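You operate a simulated robot arm through the tools that you are given. There is no shell and no other tool. Be economical: measure what you need, move in short steps, check, and stop when the job is done.

Carry out the task below with a simulated robot arm. There is one attempt and no reset: what you move stays moved.

Task
Skim the oil off the tank and drain it.
Fine: turn the heater off first. Draw the skim bar to the gutter, park it again, then open the outlet lever. Shut it once the tank is empty. Where these are worked on the way, their far stop is far enough and under half their travel is too little: outlet lever.

Only the result counts: the job must be done as asked and must still hold three seconds after the hand-in. Knocking over, shifting, dropping, spilling or breaking anything else fails it.

Robot
A 7-joint arm with a two-finger parallel gripper, fixed in place. Base frame: the origin is at the foot of the arm, x ahead of it, y to its left, z up. Units: m, rad, N and s.
Its first joint turns from -2.304 to 2.304 rad. Payload 3.91 kg.
The TCP is the grasp point between the finger pads, 0.03 m short of the fingertips. In the tool frame z runs along the fingers and y along their closing line. The gripper opens to 0.11 m. The fingers are 0.02 m wide and 0.01 m thick; the gripper's body (0.048 by 0.112 m) begins 0.055 m behind the TCP.
Orientation is that of the tool frame in the base frame, as a unit quaternion [x, y, z, w]. With the fingers straight down and closing along the base's y, the tool's x points along the base's -x, its y along +y and its z along -z.

Tools
- The arm moves only by the tool arm_command. Its argument "series" is a list of rows, each a list of 7 numbers: the shift along the tool's x, y, z in units of 300 mm (1.0 is 300 mm), then the turn, a rotation vector about the tool's x, y, z in units of 45 degrees (1.0 is 45 degrees), then the closure, from 0 (fully open) to 1 (shut). In form: [[tx, ty, tz, rx, ry, rz, claw], ...]. A call has 1 to 12 rows; each row is the pose to reach, as a shift and turn from the pose commanded when the call began, along the tool's axes at that moment. A call with a number of a shift or a turn outside -1 to 1 is refused whole. Rows are played at 5 a second. More than 0.05 m and 0.15 rad between two rows, or a gripper value outside its range, and nothing of the call is played. Where a pose cannot be reached the arm comes as near as it can. A force on the tool above 70 N (or 10 N above the force at the start of the call, whichever is more), or a blocked arm, ends the call early, and 0.2 s more pass. The fingers move at their own pace (about 0.108 m/s each) and stop on an object; they squeeze with about 42 N. The grip force told is the motor's: it shows also when the fingers shut on nothing. Time passes only in rows, and 0.2 s behind the last, so rows that repeat a pose let the fingers close. The reply holds the time, the measured pose of the TCP, the force on the tool along the base axes, the opening and the grip force, in the units named above and with some noise, with the torque about the TCP (base axes, N m) and any sound that the robot's microphone picked up.
- Cameras (640 x 400 px; columns grow to the right, rows downward): "scene" is fixed at [0.0505, 0.4999, 1.6537]; the picture's right is [0.00, -1.00, 0.00], its down [-0.84, -0.00, -0.54] and it looks along [0.54, 0.00, -0.84] (base axes); focal length 282 px, centre (320, 200). "wrist" rides on the gripper at [0.072, 0.017, -0.103] in the tool frame; the picture's right is [-0.23, 0.97, 0.00], its down [-0.76, -0.18, -0.62] and it looks along [-0.61, -0.14, 0.78] (tool axes); focal length 222 px, centre (320, 200). There is no depth. A picture from a camera that has moved, and an enlarged one, comes with that camera's place and axes in the base frame and with its lens.
- get_image(camera): a new picture of that camera. No time passes.
- close_up(camera, box): a new picture of the part [left, top, right, bottom] of that camera's present view, enlarged. No time passes.
- finish_job(): hands the job in; it is judged then, once.

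Work in short steps. Places have to be worked out from the pictures, the camera data and where the tool is seen: move nearer, look again, correct. Check each grasp and each placing, and mend what went wrong. You have 120 turns and 68 pictures in all, those below and enlarged ones among them. Open the gripper and draw the arm clear of the work before you hand the job in, unless the task says otherwise; then end with one line.

The tools are called after "Request:" by a JSON object that holds its "api" and its "payload". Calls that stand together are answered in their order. arm_command: Moves the arm, as the interface text tells. Its arguments: {"type":"object","properties":{"series":{"type":"array"}},"required":["series"]} The other tools are called the same way: get_image (camera) takes a picture; close_up (camera, box) takes an enlarged picture of a part of a camera's view; finish_job () hands the job in.

At the start:

```text
time_s: 0.0
eef_pos: [0.5993, 0.2795, 1.2582]
ee_rot: [0.0, 1.0, 0.0, -0.001]
wrist_force: [1.0, 0.7, -0.4]
wrist_torque: [0.0, -0.02, -0.03]
gripper_width: 0.1097
gripper_force: 0.1
```

scene: 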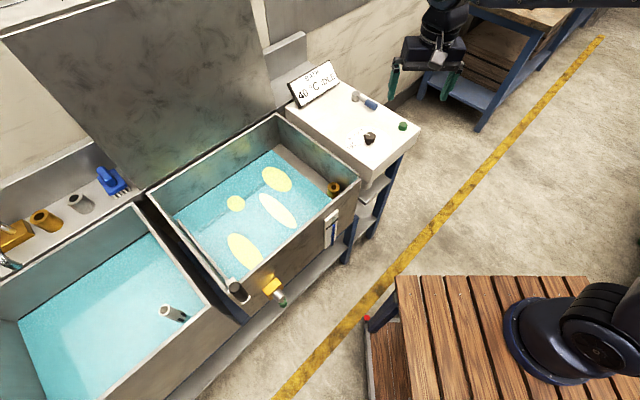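
wrist: 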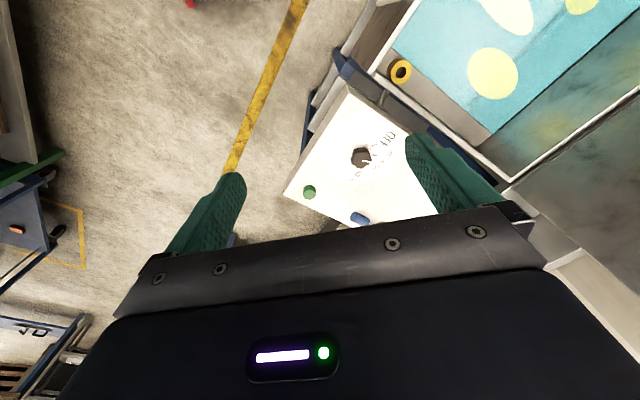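

I'll enlarge the scene view on the tank and the control panel to identify the parts.

Request:
{"api": "close_up", "payload": {"camera": "scene", "box": [140, 110, 380, 310]}}

Request:
{"api": "close_up", "payload": {"camera": "scene", "box": [260, 50, 430, 190]}}

Request:
{"api": "close_up", "payload": {"camera": "scene", "box": [200, 170, 380, 310]}}

```text
2.00 times, centred on (260, 210) of scene
camera zoom: at [0.0505, 0.4999, 1.6537], right [0.0, -1.0, 0.0], down [-0.84, 0.0, -0.54], along [0.54, 0.0, -0.84], focal length 563 px, centre (440, 180)
```

zoom: 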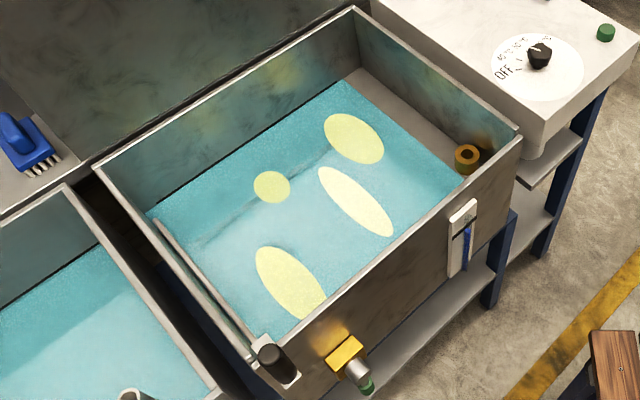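

```text
2.86 times, centred on (345, 120) of scene
camera zoom: at [0.0505, 0.4999, 1.6537], right [0.0, -1.0, 0.0], down [-0.84, 0.0, -0.54], along [0.54, 0.0, -0.84], focal length 804 px, centre (249, 429)
```

zoom: 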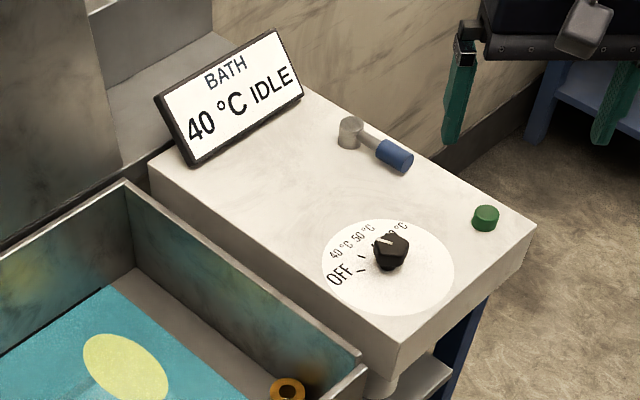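

```text
2.86 times, centred on (290, 240) of scene
camera zoom: at [0.0505, 0.4999, 1.6537], right [0.0, -1.0, 0.0], down [-0.84, 0.0, -0.54], along [0.54, 0.0, -0.84], focal length 804 px, centre (406, 86)
```

zoom: 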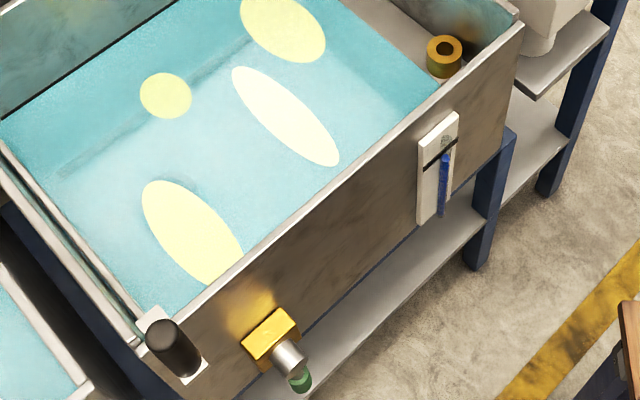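

The bath sits at about z≈0.9. By triangulating I get the heater knob at about (0.741, 0.328, 0.97) and the gutter drain at about (0.65, 0.45, 0.80). I'll move above the knob and look closer.

Request:
{"api": "arm_command", "payload": {"series": [[-0.08, 0.027, 0.09, 0, 0, 0, 0], [-0.16, 0.054, 0.18, 0, 0, 0, 0], [-0.24, 0.081, 0.27, 0, 0, 0, 0], [-0.32, 0.108, 0.36, 0, 0, 0, 0], [-0.4, 0.135, 0.45, 0, 0, 0, 0], [-0.473, 0.16, 0.5, 0, 0, 0, 0]]}}

Request:
{"api": "get_image", "payload": {"camera": "wrist"}}

Request:
{"api": "get_image", "payload": {"camera": "scene"}}

```text
time_s: 1.4
eef_pos: [0.742, 0.3253, 1.1091]
ee_rot: [0.0, 1.0, 0.0, 0.0]
wrist_force: [0.5, 0.0, 0.9]
wrist_torque: [-0.01, -0.02, -0.01]
gripper_width: 0.1102
gripper_force: 0.0
```

```text
62 pictures are left
camera wrist: at [0.6701, 0.3422, 1.2131], right [0.23, 0.97, 0.0], down [0.76, -0.18, 0.62], along [0.61, -0.14, -0.78], focal length 222 px, centre (320, 200)
```

wrist: 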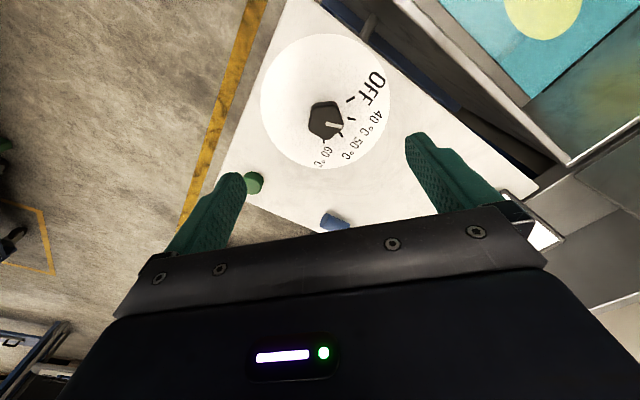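

```text
61 pictures are left
```

scene: 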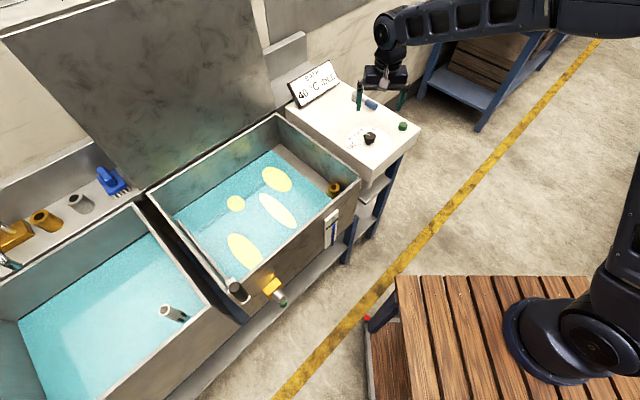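

Zooming in on the dial to fix the knob's centre, size and pointer.

Request:
{"api": "close_up", "payload": {"camera": "wrist", "box": [240, 20, 420, 200]}}

Request:
{"api": "close_up", "payload": {"camera": "scene", "box": [330, 90, 420, 170]}}

```text
2.22 times, centred on (330, 110) of wrist
camera zoom: at [0.6701, 0.3422, 1.2131], right [0.23, 0.97, 0.0], down [0.76, -0.18, 0.62], along [0.61, -0.14, -0.78], focal length 494 px, centre (298, 400)
```

zoom: 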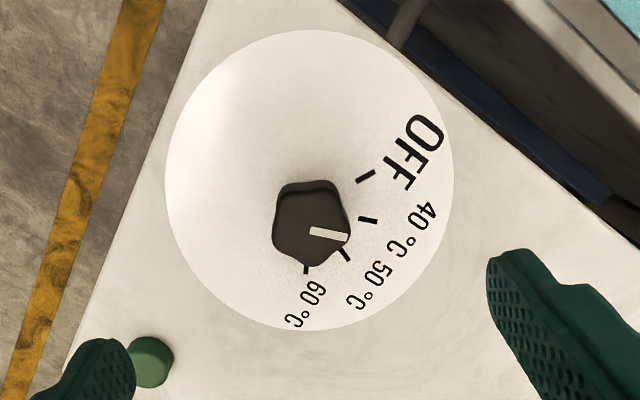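

```text
5.00 times, centred on (375, 130) of scene
camera zoom: at [0.0505, 0.4999, 1.6537], right [0.0, -1.0, 0.0], down [-0.84, 0.0, -0.54], along [0.54, 0.0, -0.84], focal length 1407 px, centre (45, 550)
```

zoom: 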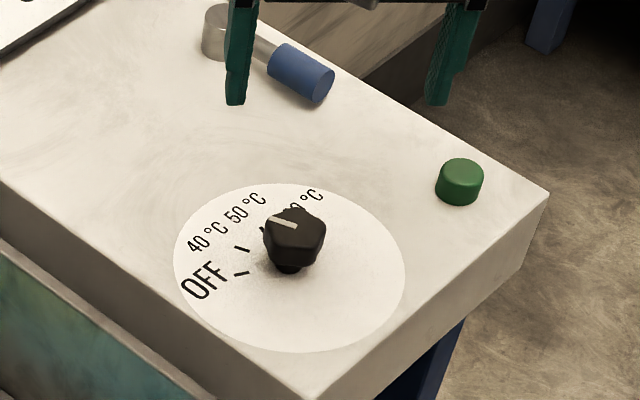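

The pointer is on 40, with OFF about 37° counter-clockwise seen from above. I put the knob axis at about (0.761, 0.325), the knob top at 0.946 and the panel at about 0.917. I'll line the fingers up with the pointer and descend partway.

Request:
{"api": "arm_command", "payload": {"series": [[-0.02, -0.003, 0.05, 0, 0, 0.14, 0], [-0.04, -0.005, 0.13, 0, 0, 0.28, 0.2], [-0.063, -0.007, 0.22, 0, 0, 0.42, 0.3], [-0.063, -0.007, 0.32, 0, 0, 0.556, 0.35], [-0.063, -0.007, 0.34, 0, 0, 0.556, 0.35]]}}

Request:
{"api": "get_image", "payload": {"camera": "wrist"}}

Request:
{"api": "close_up", "payload": {"camera": "scene", "box": [330, 90, 420, 170]}}

```text
time_s: 2.6
eef_pos: [0.7612, 0.3253, 1.0071]
ee_rot: [0.218, 0.976, 0.0, 0.0]
wrist_force: [0.0, -0.3, 0.1]
wrist_torque: [-0.05, 0.01, 0.02]
gripper_width: 0.0713
gripper_force: 0.0
```

```text
58 pictures are left
camera wrist: at [0.703, 0.3701, 1.1103], right [0.62, 0.79, 0.0], down [0.61, -0.48, 0.62], along [0.49, -0.39, -0.78], focal length 222 px, centre (320, 200)
```

wrist: 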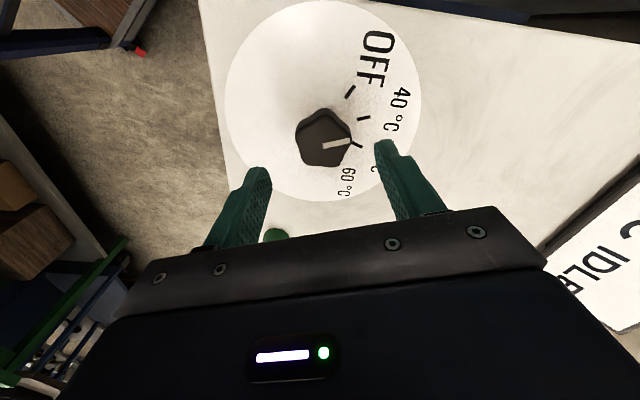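

```text
5.00 times, centred on (375, 130) of scene
camera zoom: at [0.0505, 0.4999, 1.6537], right [0.0, -1.0, 0.0], down [-0.84, 0.0, -0.54], along [0.54, 0.0, -0.84], focal length 1407 px, centre (45, 550)
```

zoom: 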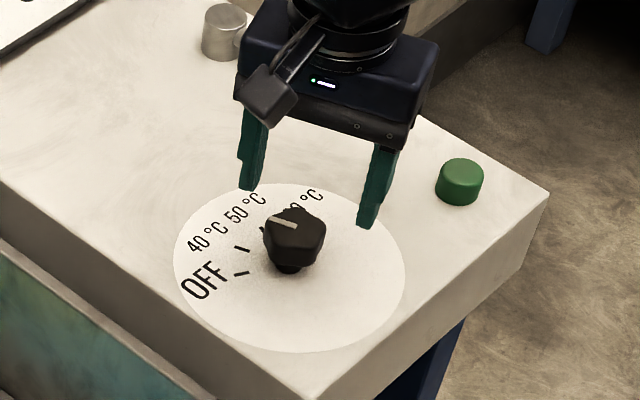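

The knob lies at about (0.761, 0.327), centred between the fingers. I'll lower to TCP z≈0.955 and grip.

Request:
{"api": "arm_command", "payload": {"series": [[0, 0, 0.09, 0, 0, 0, 0.35], [0, 0, 0.172, 0, 0, 0, 0.35], [0, 0, 0.172, 0, 0, 0, 1], [0, 0, 0.172, 0, 0, 0, 1], [0, 0, 0.172, 0, 0, 0, 1]]}}

Request:
{"api": "close_up", "payload": {"camera": "scene", "box": [330, 90, 420, 170]}}

```text
time_s: 3.8
eef_pos: [0.7616, 0.3279, 0.9547]
ee_rot: [0.216, 0.976, 0.001, 0.002]
wrist_force: [26.9, 47.0, -6.0]
wrist_torque: [-0.39, -1.01, -0.1]
gripper_width: 0.0415
gripper_force: 45.3
```

```text
5.00 times, centred on (375, 130) of scene
camera zoom: at [0.0505, 0.4999, 1.6537], right [0.0, -1.0, 0.0], down [-0.84, 0.0, -0.54], along [0.54, 0.0, -0.84], focal length 1407 px, centre (45, 550)
```

zoom: 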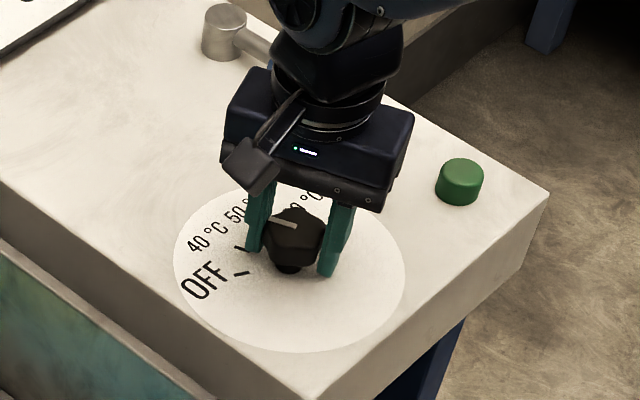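

Gripped (0.0415 m opening), but there's about a 54 N side load, so the tool sits a few mm off. I'll shift along the closing line to relieve it.

Request:
{"api": "arm_command", "payload": {"series": [[0, 0.006, 0, 0, 0, 0, 1], [0, 0.012, 0, 0, 0, 0, 1]]}}

```text
time_s: 4.4
eef_pos: [0.7604, 0.3282, 0.9538]
ee_rot: [0.217, 0.976, 0.0, 0.0]
wrist_force: [6.9, 30.5, 5.1]
wrist_torque: [0.28, -0.55, -0.09]
gripper_width: 0.0416
gripper_force: 44.9
```

The side load is dropping, so I'll shift a little more and then start turning toward OFF (negative about tool z).

Request:
{"api": "arm_command", "payload": {"series": [[0, 0.009, 0, 0, 0, 0, 1], [0, 0.009, 0, 0, 0, -0.15, 1], [0, 0.009, 0, 0, 0, -0.3, 1], [0, 0.009, 0, 0, 0, -0.45, 1], [0, 0.009, 0, 0, 0, -0.6, 1], [0, 0.009, 0, 0, 0, -0.75, 1], [0, 0.009, 0, 0, 0, -0.84, 1], [0, 0.009, 0, 0, 0, -0.84, 1]]}}

Request:
{"api": "close_up", "payload": {"camera": "scene", "box": [280, 50, 420, 170]}}

```text
time_s: 6.2
eef_pos: [0.7621, 0.33, 0.9556]
ee_rot: [-0.111, 0.994, 0.0, -0.002]
wrist_force: [-32.0, -12.3, -6.8]
wrist_torque: [0.23, 0.38, -0.11]
gripper_width: 0.0416
gripper_force: 45.2
```

```text
3.33 times, centred on (350, 110) of scene
camera zoom: at [0.0505, 0.4999, 1.6537], right [0.0, -1.0, 0.0], down [-0.84, 0.0, -0.54], along [0.54, 0.0, -0.84], focal length 938 px, centre (220, 500)
```

zoom: 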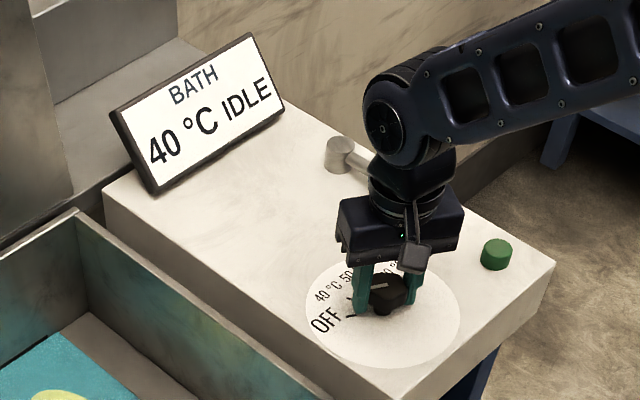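

The tool turned 38° but the display still reads 40 °C. I'll release, rise and look at the pointer.

Request:
{"api": "arm_command", "payload": {"series": [[0, 0, 0, 0, 0, 0, 0.35], [0, 0, 0, 0, 0, 0, 0.35], [0, 0, -0.16, 0, 0, 0, 0.35], [0, 0, -0.32, 0, 0, 0, 0.35], [0, 0, -0.4, 0, 0, 0, 0.35]]}}

Request:
{"api": "get_image", "payload": {"camera": "wrist"}}

Request:
{"api": "close_up", "payload": {"camera": "scene", "box": [280, 50, 420, 170]}}

```text
time_s: 7.4
eef_pos: [0.7631, 0.3294, 1.0744]
ee_rot: [-0.111, 0.994, 0.001, -0.001]
wrist_force: [0.8, -0.7, -0.5]
wrist_torque: [-0.01, -0.01, 0.01]
gripper_width: 0.0714
gripper_force: 0.1
```

```text
54 pictures are left
camera wrist: at [0.6888, 0.3297, 1.1796], right [0.01, 1.0, 0.0], down [0.78, 0.0, 0.62], along [0.62, 0.0, -0.78], focal length 222 px, centre (320, 200)
```

wrist: 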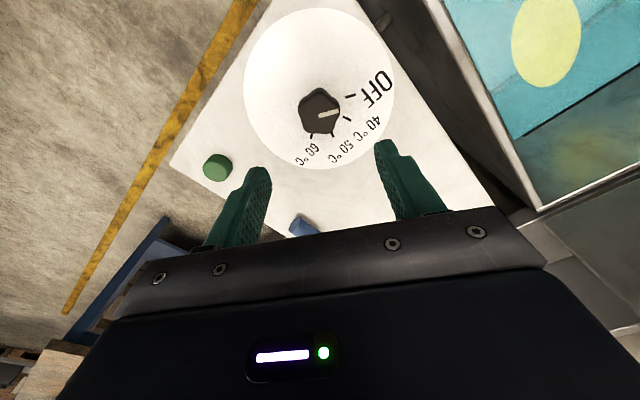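

```text
3.33 times, centred on (350, 110) of scene
camera zoom: at [0.0505, 0.4999, 1.6537], right [0.0, -1.0, 0.0], down [-0.84, 0.0, -0.54], along [0.54, 0.0, -0.84], focal length 938 px, centre (220, 500)
```

zoom: 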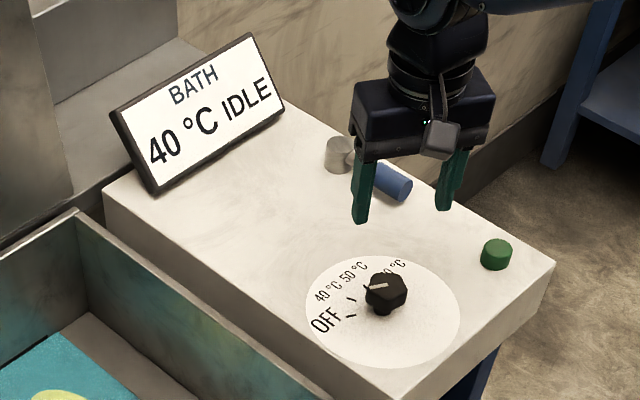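

Request:
{"api": "close_up", "payload": {"camera": "wrist", "box": [260, 60, 400, 180]}}

```text
3.33 times, centred on (330, 120) of wrist
camera zoom: at [0.6888, 0.3297, 1.1796], right [0.01, 1.0, 0.0], down [0.78, 0.0, 0.62], along [0.62, 0.0, -0.78], focal length 740 px, centre (287, 467)
```

zoom: 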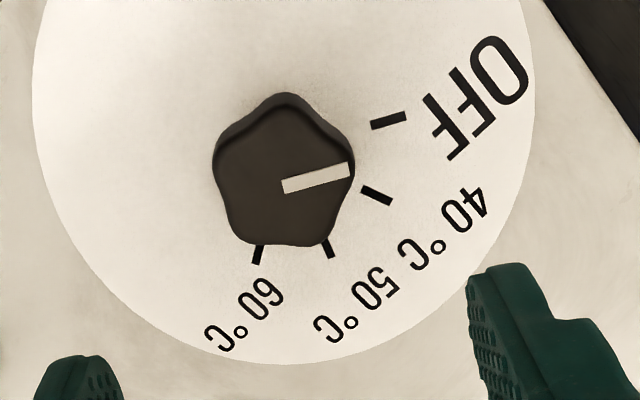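

The pointer now lies along the OFF tick (within ~1.5°). I'll check the display again later. Next I'll move to a vantage in front of the tank, turned toward it.

Request:
{"api": "arm_command", "payload": {"series": [[0.115, 0.075, -0.047, 0, 0, -0.06, 0.35], [0.23, 0.15, -0.094, 0, 0, -0.12, 0.35], [0.345, 0.225, -0.141, 0, 0, -0.18, 0.35], [0.46, 0.3, -0.189, 0, 0, -0.24, 0.35], [0.575, 0.375, -0.236, 0, 0, -0.3, 0.35], [0.689, 0.449, -0.283, 0, 0, -0.355, 0.35]]}}

Request:
{"api": "arm_command", "payload": {"series": [[0.09, 0.103, -0.047, 0, 0, -0.06, 0.35], [0.18, 0.207, -0.094, 0, 0, -0.12, 0.35], [0.27, 0.31, -0.141, 0, 0, -0.18, 0.35], [0.36, 0.413, -0.189, 0, 0, -0.24, 0.35], [0.45, 0.517, -0.236, 0, 0, -0.3, 0.35], [0.54, 0.62, -0.283, 0, 0, -0.355, 0.35]]}}

Request:
{"api": "get_image", "payload": {"camera": "wrist"}}

Request:
{"api": "get_image", "payload": {"camera": "scene"}}

```text
time_s: 8.8
eef_pos: [0.5315, 0.4136, 1.1589]
ee_rot: [-0.247, 0.969, 0.0, -0.001]
wrist_force: [0.7, -0.7, 0.1]
wrist_torque: [-0.01, 0.06, 0.0]
gripper_width: 0.0715
gripper_force: 0.1
```

```text
time_s: 10.2
eef_pos: [0.3024, 0.502, 1.2465]
ee_rot: [-0.38, 0.925, 0.0, 0.0]
wrist_force: [0.5, 0.1, 0.0]
wrist_torque: [0.03, 0.01, -0.02]
gripper_width: 0.0718
gripper_force: 0.1
```

```text
51 pictures are left
camera wrist: at [0.2379, 0.4614, 1.3509], right [-0.52, 0.85, 0.0], down [0.67, 0.41, 0.62], along [0.53, 0.33, -0.78], focal length 222 px, centre (320, 200)
```

wrist: 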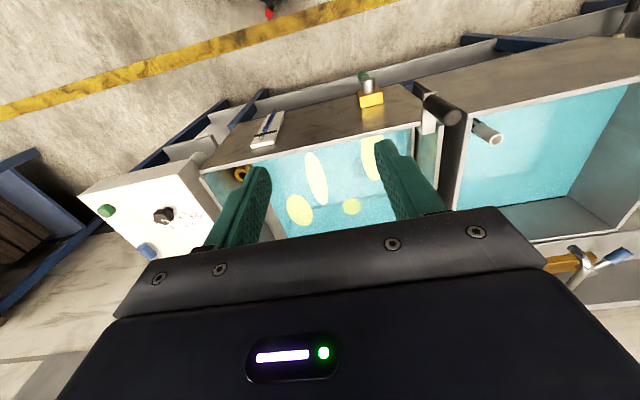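

```text
50 pictures are left
```

scene: 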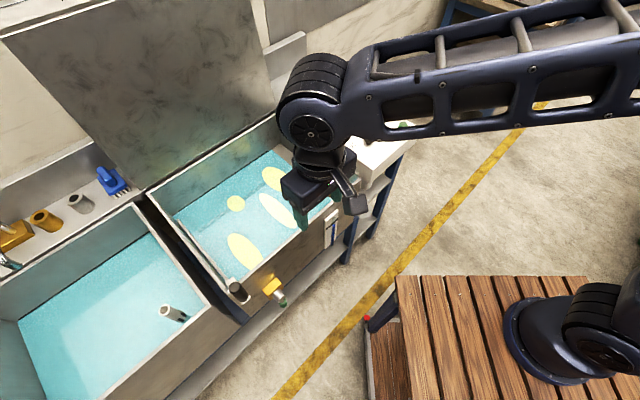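

Triangulated: skim handle top at about (0.228, 0.686, 1.018), bottom about 0.92; yellow fitting with green end at about (0.28, 0.63, 0.67–0.76). I'll zoom in on the front fittings to identify the outlet lever.

Request:
{"api": "close_up", "payload": {"camera": "wrist", "box": [330, 60, 480, 170]}}

Request:
{"api": "close_up", "payload": {"camera": "wrist", "box": [80, 90, 300, 260]}}

Request:
{"api": "close_up", "payload": {"camera": "scene", "box": [210, 260, 310, 330]}}

```text
3.64 times, centred on (405, 115) of wrist
camera zoom: at [0.2379, 0.4614, 1.3509], right [-0.52, 0.85, 0.0], down [0.67, 0.41, 0.62], along [0.53, 0.33, -0.78], focal length 808 px, centre (11, 509)
```

zoom: 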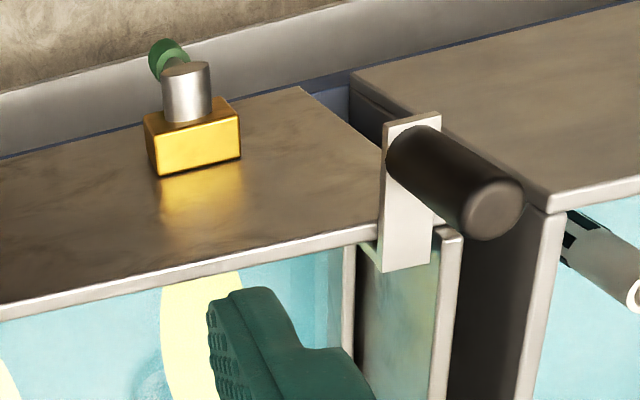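

```text
2.35 times, centred on (190, 175) of wrist
camera zoom: at [0.2379, 0.4614, 1.3509], right [-0.52, 0.85, 0.0], down [0.67, 0.41, 0.62], along [0.53, 0.33, -0.78], focal length 523 px, centre (626, 259)
```

zoom: 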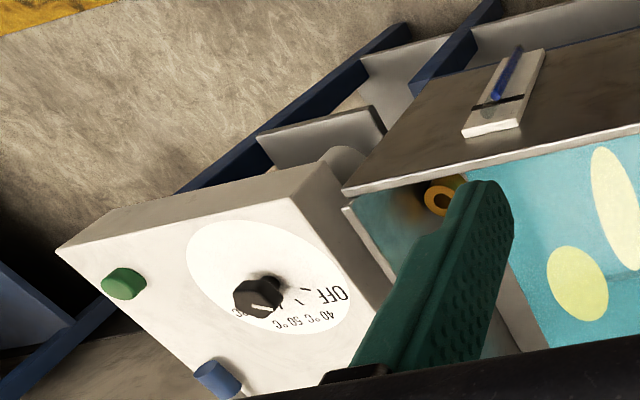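

```text
5.71 times, centred on (260, 295) of scene
camera zoom: at [0.0505, 0.4999, 1.6537], right [0.0, -1.0, 0.0], down [-0.84, 0.0, -0.54], along [0.54, 0.0, -0.84], focal length 1608 px, centre (663, -343)
```

zoom: 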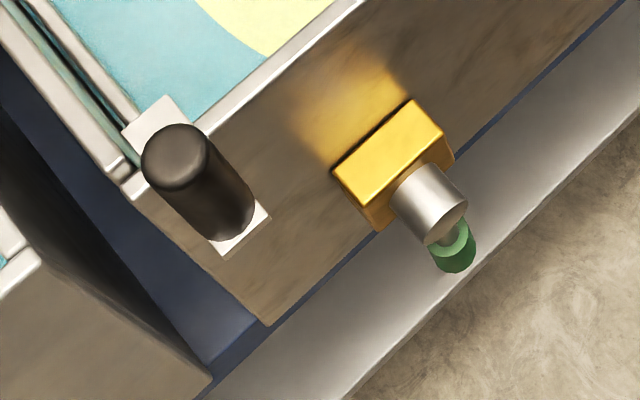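

The yellow block with a hub and hanging green grip on the tank's front is the outlet lever, and the blue item is a level gauge. The skim bar's handle is vertical, centred at about (0.227, 0.687), and the front rim runs along (0.707, −0.707). I'll go above the handle with the fingers fully open.

Request:
{"api": "arm_command", "payload": {"series": [[-0.04, 0.1, 0.06, 0, 0, 0, 0], [-0.09, 0.21, 0.13, 0, 0, 0, 0], [-0.14, 0.32, 0.2, 0, 0, 0, 0], [-0.18, 0.43, 0.27, 0, 0, 0, 0], [-0.22, 0.53, 0.34, 0, 0, 0, 0], [-0.256, 0.614, 0.39, 0, 0, 0, 0]]}}

Request:
{"api": "get_image", "payload": {"camera": "wrist"}}

Request:
{"api": "close_up", "payload": {"camera": "scene", "box": [180, 220, 320, 330]}}

```text
time_s: 11.6
eef_pos: [0.2255, 0.6861, 1.1313]
ee_rot: [-0.38, 0.925, 0.0, 0.0]
wrist_force: [0.1, -0.3, -0.1]
wrist_torque: [0.01, 0.03, 0.0]
gripper_width: 0.11
gripper_force: 0.1
```

```text
46 pictures are left
camera wrist: at [0.1614, 0.6462, 1.2344], right [-0.52, 0.85, 0.0], down [0.67, 0.41, 0.62], along [0.53, 0.33, -0.78], focal length 222 px, centre (320, 200)
```

wrist: 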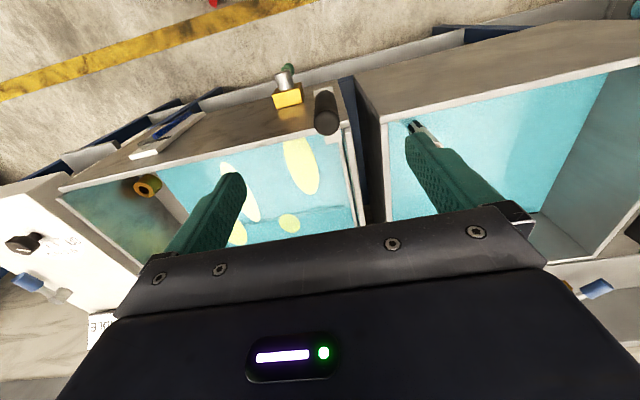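

```text
3.64 times, centred on (250, 275) of scene
camera zoom: at [0.0505, 0.4999, 1.6537], right [0.0, -1.0, 0.0], down [-0.84, 0.0, -0.54], along [0.54, 0.0, -0.84], focal length 1024 px, centre (574, -73)
```

zoom: 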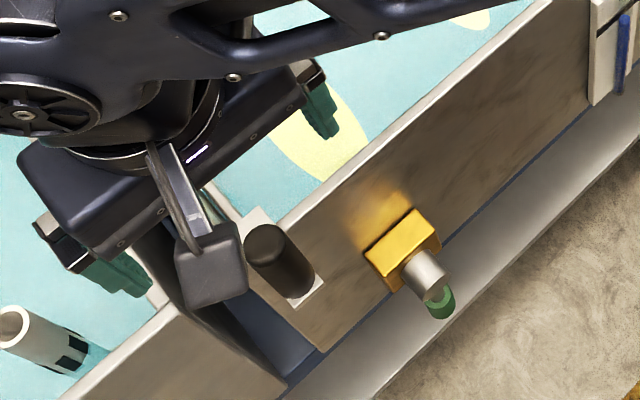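

The handle top from this view is at about (0.222, 0.692). I'll correct by about 7 mm, descend to TCP z≈0.977 and close.

Request:
{"api": "arm_command", "payload": {"series": [[-0.005, 0.022, 0.12, 0, 0, 0, 0], [-0.005, 0.022, 0.25, 0, 0, 0, 0], [-0.005, 0.022, 0.38, 0, 0, 0, 0], [-0.005, 0.022, 0.514, 0, 0, 0, 0], [-0.005, 0.022, 0.514, 0, 0, 0, 1], [-0.005, 0.022, 0.514, 0, 0, 0, 1], [-0.005, 0.022, 0.514, 0, 0, 0, 1]]}}

Request:
{"api": "close_up", "payload": {"camera": "scene", "box": [180, 220, 320, 330]}}

```text
time_s: 13.2
eef_pos: [0.2238, 0.6932, 0.9747]
ee_rot: [-0.38, 0.925, -0.001, 0.0]
wrist_force: [7.3, -14.5, -1.7]
wrist_torque: [0.95, 0.68, -0.25]
gripper_width: 0.0279
gripper_force: 45.2
```

```text
3.64 times, centred on (250, 275) of scene
camera zoom: at [0.0505, 0.4999, 1.6537], right [0.0, -1.0, 0.0], down [-0.84, 0.0, -0.54], along [0.54, 0.0, -0.84], focal length 1024 px, centre (574, -73)
```

zoom: 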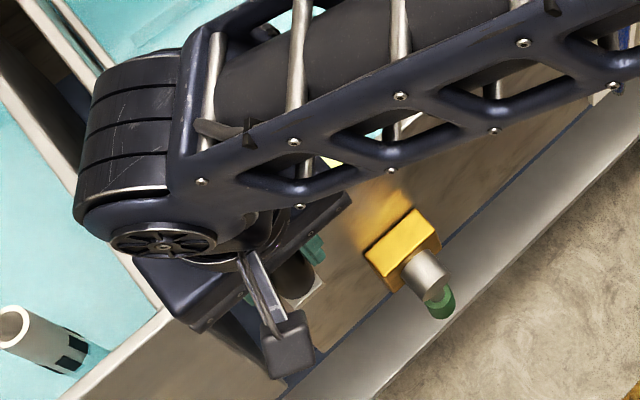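

The handle is gripped (28 mm). I'll draw it slowly toward the gutter along −tool y, in a short test first.

Request:
{"api": "arm_command", "payload": {"series": [[0, -0.04, 0, 0, 0, 0, 1], [0, -0.08, 0, 0, 0, 0, 1], [0, -0.12, 0, 0, 0, 0, 1], [0, -0.16, 0, 0, 0, 0, 1]]}}

Request:
{"api": "get_image", "payload": {"camera": "scene"}}

```text
time_s: 14.2
eef_pos: [0.2584, 0.6581, 0.9737]
ee_rot: [-0.379, 0.925, 0.0, 0.001]
wrist_force: [19.2, 19.5, 15.4]
wrist_torque: [-1.24, -1.39, -0.02]
gripper_width: 0.0283
gripper_force: 44.9
```

```text
43 pictures are left
```

scene: 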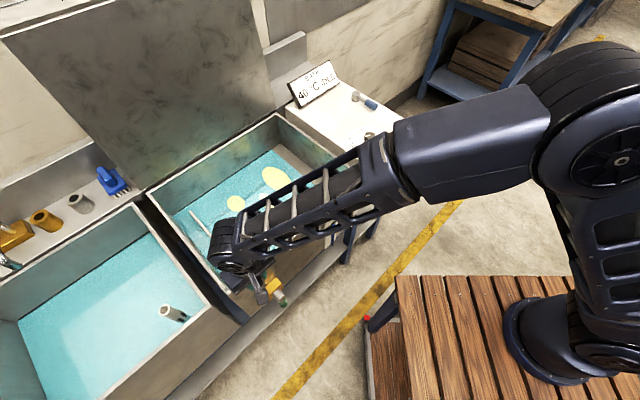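

The bar slides, with a sideways rail force of about 27 N (+e2). I'll add a slight correction in −tool x and continue.

Request:
{"api": "arm_command", "payload": {"series": [[-0.005, -0.03, 0, 0, 0, 0, 1], [-0.006, -0.07, 0, 0, 0, 0, 1], [-0.007, -0.11, 0, 0, 0, 0, 1], [-0.008, -0.15, 0, 0, 0, 0, 1], [-0.009, -0.19, 0, 0, 0, 0, 1], [-0.01, -0.23, 0, 0, 0, 0, 1]]}}

```text
time_s: 15.6
eef_pos: [0.3054, 0.6089, 0.9742]
ee_rot: [-0.38, 0.925, -0.001, 0.0]
wrist_force: [-6.3, -6.1, 1.4]
wrist_torque: [1.61, -0.18, -0.2]
gripper_width: 0.0276
gripper_force: 44.9
```

Side force is now small. I'll continue straight.

Request:
{"api": "arm_command", "payload": {"series": [[0, -0.04, 0, 0, 0, 0, 1], [0, -0.08, 0, 0, 0, 0, 1], [0, -0.12, 0, 0, 0, 0, 1], [0, -0.16, 0, 0, 0, 0, 1], [0, -0.2, 0, 0, 0, 0, 1], [0, -0.24, 0, 0, 0, 0, 1], [0, -0.28, 0, 0, 0, 0, 1], [0, -0.32, 0, 0, 0, 0, 1]]}}

Request:
{"api": "get_image", "payload": {"camera": "scene"}}

```text
time_s: 17.4
eef_pos: [0.3748, 0.5412, 0.9733]
ee_rot: [-0.38, 0.925, 0.0, 0.001]
wrist_force: [-10.3, -8.5, 6.2]
wrist_torque: [-0.72, -0.4, -0.23]
gripper_width: 0.0277
gripper_force: 45.2
```

```text
42 pictures are left
```

scene: 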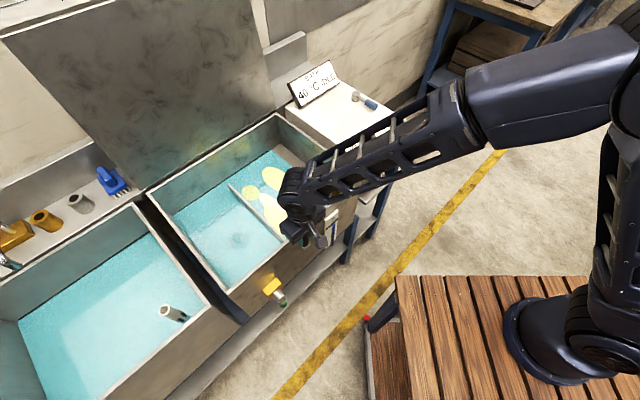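

The bar is sweeping the oil ahead of it. I'll keep going slowly.

Request:
{"api": "arm_command", "payload": {"series": [[0.002, -0.04, 0, 0, 0, 0, 1], [0.002, -0.08, 0, 0, 0, 0, 1], [0.002, -0.12, 0, 0, 0, 0, 1], [0.002, -0.16, 0, 0, 0, 0, 1], [0.002, -0.2, 0, 0, 0, 0, 1], [0.002, -0.24, 0, 0, 0, 0, 1], [0.002, -0.28, 0, 0, 0, 0, 1], [0.002, -0.32, 0, 0, 0, 0, 1], [0.002, -0.36, 0, 0, 0, 0, 1], [0.002, -0.4, 0, 0, 0, 0, 1]]}}

Request:
{"api": "get_image", "payload": {"camera": "scene"}}

```text
time_s: 19.6
eef_pos: [0.4595, 0.4567, 0.9736]
ee_rot: [-0.38, 0.925, 0.0, 0.001]
wrist_force: [19.6, 19.9, 12.4]
wrist_torque: [-0.78, -0.74, 0.0]
gripper_width: 0.0279
gripper_force: 44.6
```

```text
41 pictures are left
```

scene: 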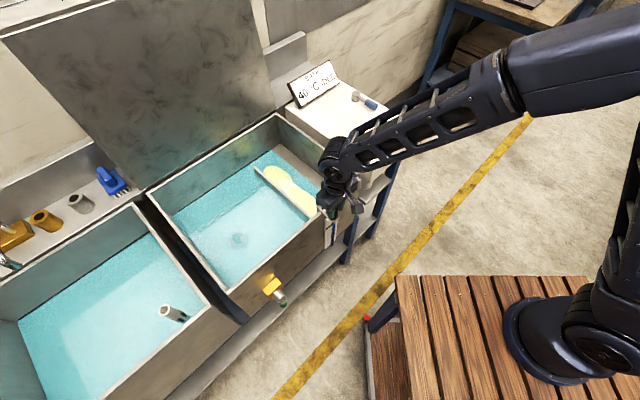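

The oil is gathered against the gutter edge. I'll push on by the remaining ~7 cm, watching the force.

Request:
{"api": "arm_command", "payload": {"series": [[-0.005, -0.03, 0, 0, 0, 0, 1], [-0.006, -0.06, 0, 0, 0, 0, 1], [-0.006, -0.1, 0, 0, 0, 0, 1], [-0.006, -0.14, 0, 0, 0, 0, 1], [-0.006, -0.18, 0, 0, 0, 0, 1], [-0.006, -0.22, 0, 0, 0, 0, 1], [-0.006, -0.22, 0, 0, 0, 0, 1]]}}

Request:
{"api": "get_image", "payload": {"camera": "scene"}}

```text
time_s: 21.2
eef_pos: [0.505, 0.4111, 0.9724]
ee_rot: [-0.38, 0.925, 0.0, 0.001]
wrist_force: [9.5, 8.6, 20.8]
wrist_torque: [-0.96, -0.3, -0.04]
gripper_width: 0.0275
gripper_force: 44.8
```

```text
40 pictures are left
```

scene: 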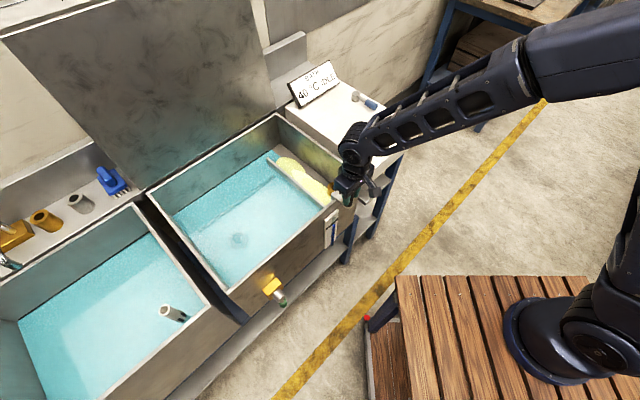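

The oil is sliding into the gutter. I'll zoom in to see whether all of it is over.

Request:
{"api": "close_up", "payload": {"camera": "scene", "box": [240, 130, 360, 220]}}

```text
4.44 times, centred on (300, 175) of scene
camera zoom: at [0.0505, 0.4999, 1.6537], right [0.0, -1.0, 0.0], down [-0.84, 0.0, -0.54], along [0.54, 0.0, -0.84], focal length 1251 px, centre (409, 311)
```

zoom: 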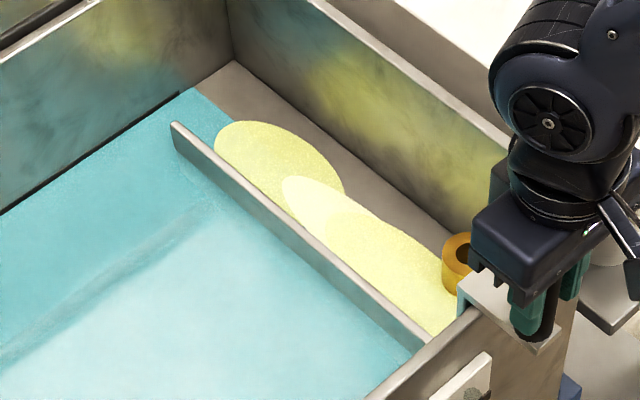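

The bar is just at the gutter lip, so I'll push further to see if there's travel left, or a stop.

Request:
{"api": "arm_command", "payload": {"series": [[-0.002, -0.03, 0, 0, 0, 0, 1], [-0.002, -0.06, 0, 0, 0, 0, 1], [-0.002, -0.09, 0, 0, 0, 0, 1], [-0.002, -0.12, 0, 0, 0, 0, 1], [-0.002, -0.12, 0, 0, 0, 0, 1]]}}

Request:
{"api": "close_up", "payload": {"camera": "scene", "box": [240, 130, 360, 220]}}

```text
time_s: 22.4
eef_pos: [0.5308, 0.3857, 0.9724]
ee_rot: [-0.38, 0.925, 0.0, 0.0]
wrist_force: [-10.7, -10.7, 23.3]
wrist_torque: [0.37, 0.99, 0.06]
gripper_width: 0.0277
gripper_force: 44.9
```

```text
4.44 times, centred on (300, 175) of scene
camera zoom: at [0.0505, 0.4999, 1.6537], right [0.0, -1.0, 0.0], down [-0.84, 0.0, -0.54], along [0.54, 0.0, -0.84], focal length 1251 px, centre (409, 311)
```

zoom: 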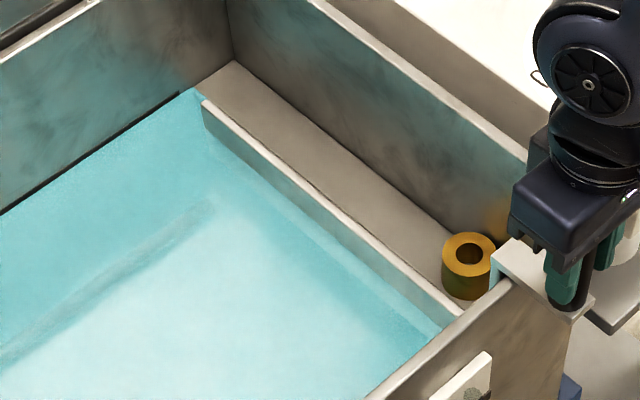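

All the oil is gone over the lip. Now I'll draw the bar back to its parking place (0.435 m along +tool y).

Request:
{"api": "arm_command", "payload": {"series": [[0, 0.06, 0, 0, 0, 0, 1], [0.001, 0.13, 0, 0, 0, 0, 1], [0.002, 0.2, 0, 0, 0, 0, 1], [0.003, 0.27, 0, 0, 0, 0, 1], [0.004, 0.34, 0, 0, 0, 0, 1], [0.005, 0.41, 0, 0, 0, 0, 1], [0.006, 0.48, 0, 0, 0, 0, 1], [0.006, 0.55, 0, 0, 0, 0, 1], [0.007, 0.62, 0, 0, 0, 0, 1], [0.007, 0.69, 0, 0, 0, 0, 1], [0.007, 0.72, 0, 0, 0, 0, 1]]}}

```text
time_s: 24.8
eef_pos: [0.377, 0.5402, 0.9739]
ee_rot: [-0.381, 0.925, 0.001, -0.001]
wrist_force: [-12.0, -10.2, -0.3]
wrist_torque: [-0.52, -0.45, 0.06]
gripper_width: 0.0277
gripper_force: 44.6
```

Request:
{"api": "arm_command", "payload": {"series": [[0.003, 0.06, 0, 0, 0, 0, 1], [0.004, 0.13, 0, 0, 0, 0, 1], [0.005, 0.2, 0, 0, 0, 0, 1], [0.006, 0.27, 0, 0, 0, 0, 1], [0.007, 0.34, 0, 0, 0, 0, 1], [0.008, 0.41, 0, 0, 0, 0, 1], [0.008, 0.48, 0, 0, 0, 0, 1], [0.009, 0.55, 0, 0, 0, 0, 1], [0.009, 0.62, 0, 0, 0, 0, 1], [0.009, 0.69, 0, 0, 0, 0, 1], [0.009, 0.735, 0, 0, 0, 0, 1], [0.009, 0.735, 0, 0, 0, 0, 1]]}}

Request:
{"api": "get_image", "payload": {"camera": "scene"}}

```text
time_s: 27.4
eef_pos: [0.222, 0.6915, 0.9732]
ee_rot: [-0.379, 0.925, -0.001, 0.001]
wrist_force: [32.9, -5.4, 11.5]
wrist_torque: [0.66, 0.59, -0.2]
gripper_width: 0.0277
gripper_force: 44.7
```

```text
37 pictures are left
```

scene: 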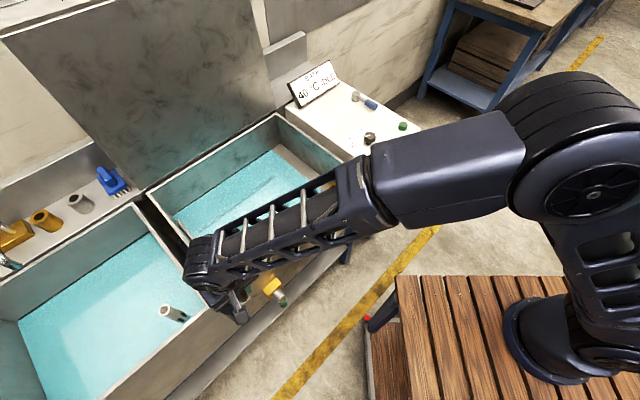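

Parked against its end stop (27 N reaction, same position as at the start). I'll release, rise and back off to view the outlet lever from the front.

Request:
{"api": "arm_command", "payload": {"series": [[0, 0, 0, 0, 0, 0, 0.4], [0, 0, 0, 0, 0, 0, 0.4], [0, 0, -0.15, 0, 0, 0, 0.4], [0, 0, -0.3, 0, 0, 0, 0.4], [0.14, -0.07, -0.3, 0, 0, 0, 0.4], [0.28, -0.14, -0.3, 0, 0, 0, 0.4], [0.42, -0.2, -0.3, 0, 0, 0, 0.4], [0.56, -0.26, -0.25, 0, 0, 0, 0.4], [0.56, -0.26, -0.1, 0, 0, 0, 0.4], [0.56, -0.26, 0, 0, 0, 0, 0.4]]}}

Request:
{"api": "get_image", "payload": {"camera": "wrist"}}

Request:
{"api": "get_image", "payload": {"camera": "scene"}}

```text
time_s: 29.6
eef_pos: [0.1563, 0.5188, 0.9729]
ee_rot: [-0.381, 0.925, 0.0, 0.0]
wrist_force: [0.4, -0.6, -0.3]
wrist_torque: [0.02, -0.01, -0.05]
gripper_width: 0.0659
gripper_force: 0.1
```

```text
36 pictures are left
camera wrist: at [0.0929, 0.4788, 1.077], right [-0.52, 0.85, 0.0], down [0.67, 0.41, 0.62], along [0.53, 0.33, -0.78], focal length 222 px, centre (320, 200)
```

wrist: 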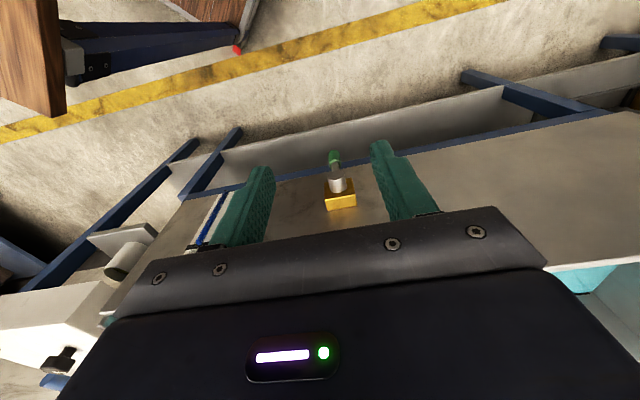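

```text
35 pictures are left
```

scene: 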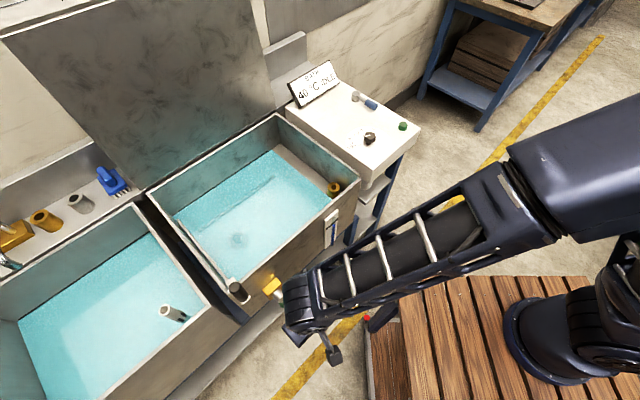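

Request:
{"api": "close_up", "payload": {"camera": "wrist", "box": [280, 130, 400, 220]}}

Request:
{"api": "close_up", "payload": {"camera": "scene", "box": [270, 50, 430, 160]}}

```text
4.44 times, centred on (340, 175) of wrist
camera zoom: at [0.0929, 0.4788, 1.077], right [-0.52, 0.85, 0.0], down [0.67, 0.41, 0.62], along [0.53, 0.33, -0.78], focal length 987 px, centre (231, 311)
```

zoom: 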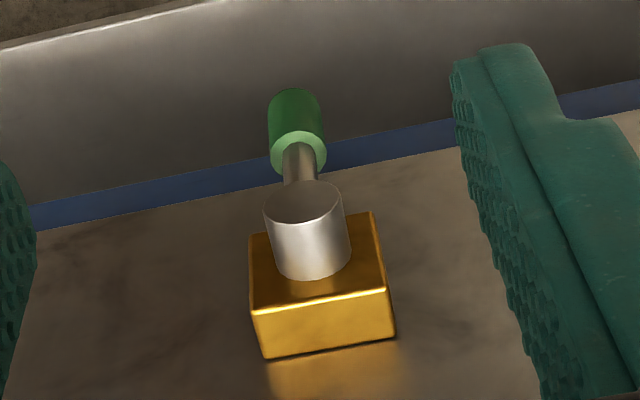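

```text
3.64 times, centred on (350, 105) of scene
camera zoom: at [0.0505, 0.4999, 1.6537], right [0.0, -1.0, 0.0], down [-0.84, 0.0, -0.54], along [0.54, 0.0, -0.84], focal length 1024 px, centre (211, 546)
```

zoom: 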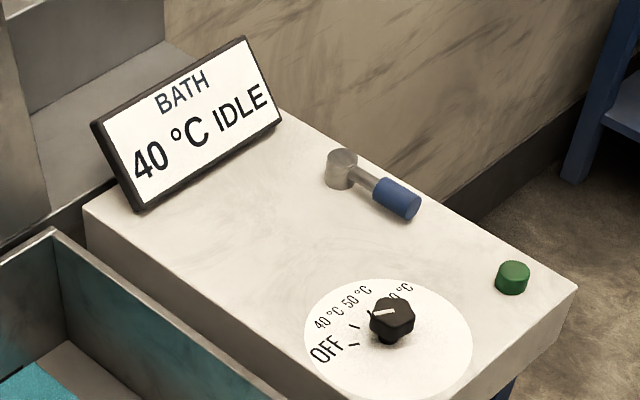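

The lever hangs vertically from a hub at about (0.277, 0.630, 0.71). Its green grip runs z≈0.61–0.66, and it should swing in a plane parallel to the tank front. I'll tilt the tool toward the tank to approach it from the front.

Request:
{"api": "arm_command", "payload": {"series": [[-0.035, 0, 0.04, 0, -0.125, 0, 0.4], [-0.07, 0, 0.08, 0, -0.25, 0, 0.4], [-0.105, 0, 0.12, 0, -0.375, 0, 0.4], [-0.14, 0, 0.16, 0, -0.5, 0, 0.4], [-0.175, 0, 0.2, 0, -0.625, 0, 0.4], [-0.21, 0, 0.24, 0, -0.75, 0, 0.4], [-0.245, 0, 0.28, 0, -0.875, 0, 0.4], [-0.277, 0, 0.31, 0, -1, 0, 0.4]]}}

Request:
{"api": "get_image", "payload": {"camera": "scene"}}

```text
time_s: 31.4
eef_pos: [0.2172, 0.5714, 0.8787]
ee_rot: [-0.353, 0.861, 0.129, 0.343]
wrist_force: [1.4, 0.5, -0.9]
wrist_torque: [-0.02, 0.09, 0.05]
gripper_width: 0.0659
gripper_force: 0.2
out of reach, approached as far as the arm can: row 7, 8
```

```text
32 pictures are left
```

scene: 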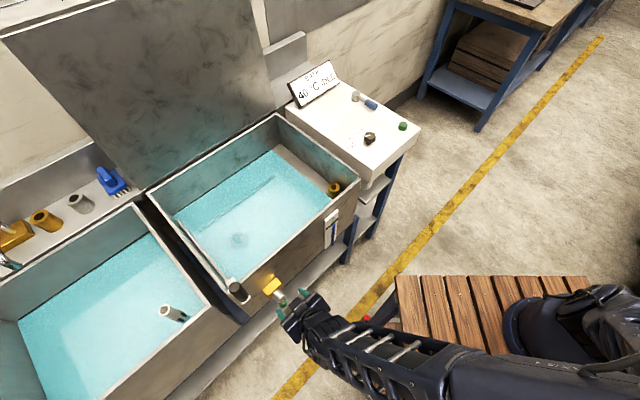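

The tilt reached is 43° and then the arm hit its limit. I'll drop to lever height while still standing off from the tank, and test whether more tilt is reachable there.

Request:
{"api": "arm_command", "payload": {"series": [[0.1, 0, 0.1, 0, 0, 0, 0.4], [0.2, 0, 0.2, 0, 0, 0, 0.4], [0.3, 0, 0.3, 0, 0, 0, 0.4], [0.4, 0, 0.4, 0, 0, 0, 0.4], [0.47, 0, 0.47, 0, 0, 0, 0.4], [0.47, 0, 0.47, 0, -0.15, 0, 0.4], [0.47, 0, 0.47, 0, -0.3, 0, 0.4]]}}

Request:
{"api": "get_image", "payload": {"camera": "wrist"}}

Request:
{"api": "get_image", "payload": {"camera": "scene"}}

```text
time_s: 33.0
eef_pos: [0.215, 0.5787, 0.6829]
ee_rot: [-0.332, 0.806, 0.187, 0.453]
wrist_force: [0.8, 0.4, 0.7]
wrist_torque: [-0.01, 0.03, 0.01]
gripper_width: 0.0661
gripper_force: 0.0
```

```text
31 pictures are left
camera wrist: at [0.1131, 0.501, 0.6746], right [-0.6, 0.78, 0.19], down [0.03, -0.22, 0.97], along [0.8, 0.59, 0.11], focal length 222 px, centre (320, 200)
```

wrist: 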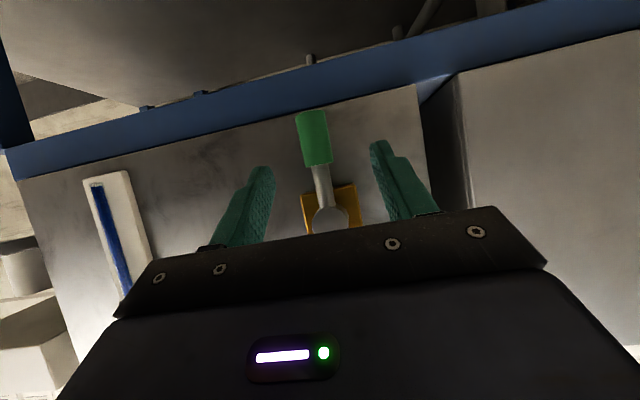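

```text
30 pictures are left
```

scene: 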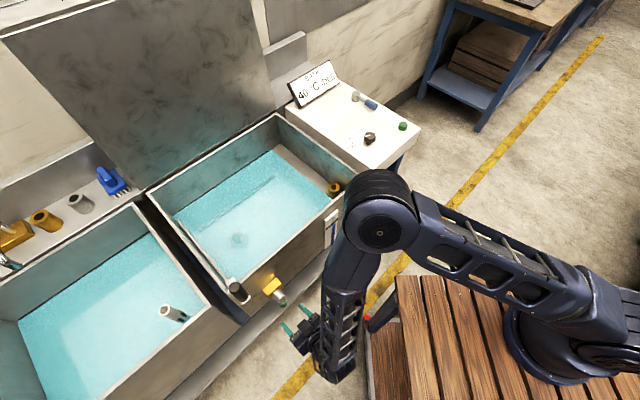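

A 59° tilt is reachable here, and the lever is clearly seen hanging from its hub. I'll tilt the rest of the way to horizontal in place.

Request:
{"api": "arm_command", "payload": {"series": [[0, 0, 0, 0, -0.17, 0, 0.4], [0, 0, 0, 0, -0.34, 0, 0.4], [0, 0, 0, 0, -0.51, 0, 0.4], [0, 0, 0, 0, -0.68, 0, 0.4]]}}

Request:
{"api": "get_image", "payload": {"camera": "scene"}}

Request:
{"api": "get_image", "payload": {"camera": "wrist"}}

```text
time_s: 34.0
eef_pos: [0.215, 0.5786, 0.6806]
ee_rot: [-0.271, 0.659, 0.267, 0.649]
wrist_force: [0.3, 0.3, 0.6]
wrist_torque: [0.03, -0.03, 0.02]
gripper_width: 0.0659
gripper_force: 0.0
```

```text
29 pictures are left
```

scene: 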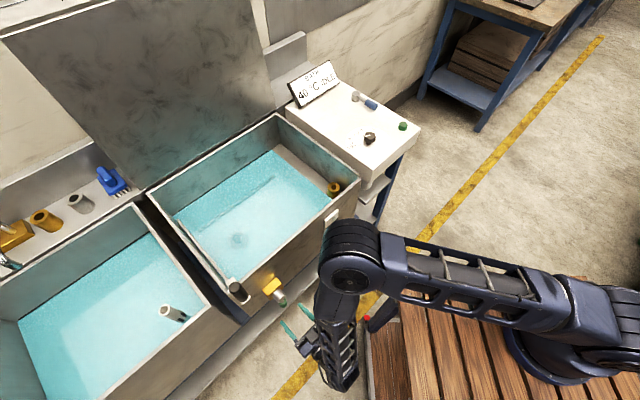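

```text
28 pictures are left
camera wrist: at [0.1287, 0.5164, 0.6107], right [-0.68, 0.69, 0.23], down [-0.31, -0.56, 0.77], along [0.66, 0.46, 0.6], focal length 222 px, centre (320, 200)
```

wrist: 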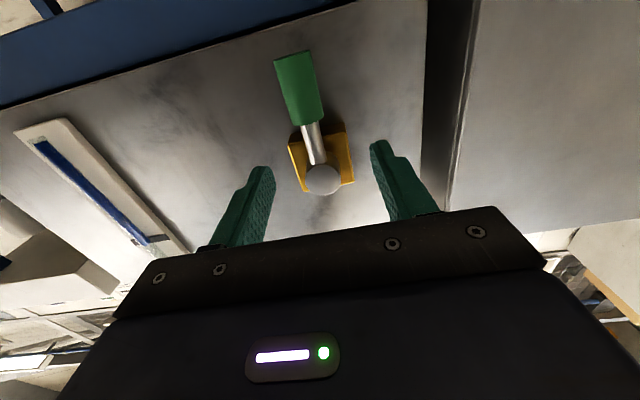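

The tool is horizontal now. The refined lever position is e1≈−0.252, hub z≈0.722, grip z≈0.62–0.666. I'll go down to grip height, move forward around the grip and close.

Request:
{"api": "arm_command", "payload": {"series": [[0.06, -0.017, 0, 0, 0, 0, 0.4], [0.125, -0.017, 0, 0, 0, 0, 0.4], [0.125, -0.017, 0.08, 0, 0, 0, 0.4], [0.125, -0.017, 0.17, 0, 0, 0, 0.4], [0.125, -0.017, 0.25, 0, 0, 0, 0.4], [0.125, -0.017, 0.25, 0, 0, 0, 0.4]]}}

Request:
{"api": "get_image", "payload": {"camera": "wrist"}}

Request:
{"api": "close_up", "payload": {"camera": "scene", "box": [210, 250, 350, 350]}}

```text
time_s: 35.4
eef_pos: [0.2725, 0.6259, 0.6411]
ee_rot: [-0.271, 0.659, 0.267, 0.649]
wrist_force: [-0.9, 0.1, 0.2]
wrist_torque: [-0.01, -0.01, -0.01]
gripper_width: 0.0663
gripper_force: 0.2
```

```text
27 pictures are left
camera wrist: at [0.1851, 0.5644, 0.5714], right [-0.68, 0.69, 0.23], down [-0.31, -0.56, 0.77], along [0.66, 0.46, 0.59], focal length 222 px, centre (320, 200)
```

wrist: 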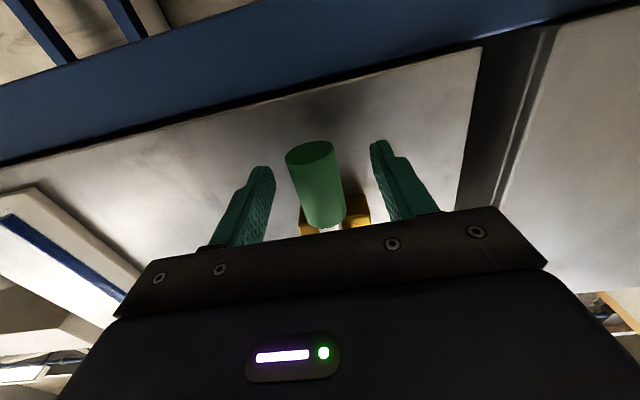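

```text
4.00 times, centred on (280, 300) of scene
camera zoom: at [0.0505, 0.4999, 1.6537], right [0.0, -1.0, 0.0], down [-0.84, 0.0, -0.54], along [0.54, 0.0, -0.84], focal length 1126 px, centre (480, -200)
```

zoom: 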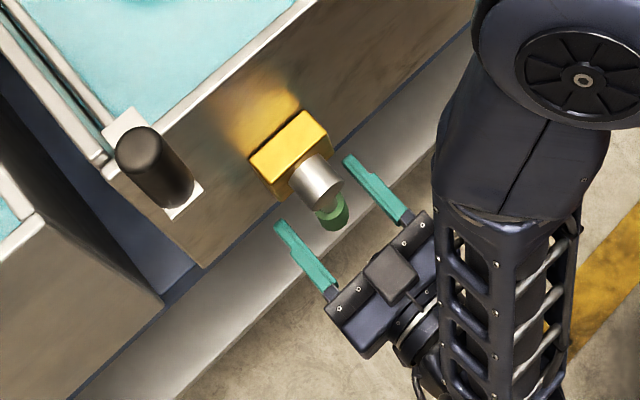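

The fingers straddle the grip well. Closing.

Request:
{"api": "arm_command", "payload": {"series": [[0, 0, 0, 0, 0, 0, 1], [0, 0, 0, 0, 0, 0, 1], [0, 0, 0, 0, 0, 0, 1]]}}

```text
time_s: 36.2
eef_pos: [0.2724, 0.6262, 0.6418]
ee_rot: [-0.271, 0.659, 0.267, 0.649]
wrist_force: [4.3, -5.0, 0.7]
wrist_torque: [0.29, 0.43, -0.06]
gripper_width: 0.027
gripper_force: 45.6
```

Gripped at 27 mm. I'll try a small 9° turn about the hub in one direction to see which way it gives.

Request:
{"api": "arm_command", "payload": {"series": [[0, 0.014, 0, 0, 0, 0.067, 1], [-0.0015, 0.0279, 0, 0, 0, 0.133, 1], [-0.0033, 0.0417, 0, 0, 0, 0.2, 1]]}}

```text
time_s: 37.0
eef_pos: [0.2629, 0.6353, 0.642]
ee_rot: [-0.219, 0.679, 0.316, 0.626]
wrist_force: [16.0, -1.5, -10.5]
wrist_torque: [0.34, 1.22, -0.03]
gripper_width: 0.0269
gripper_force: 45.1
```

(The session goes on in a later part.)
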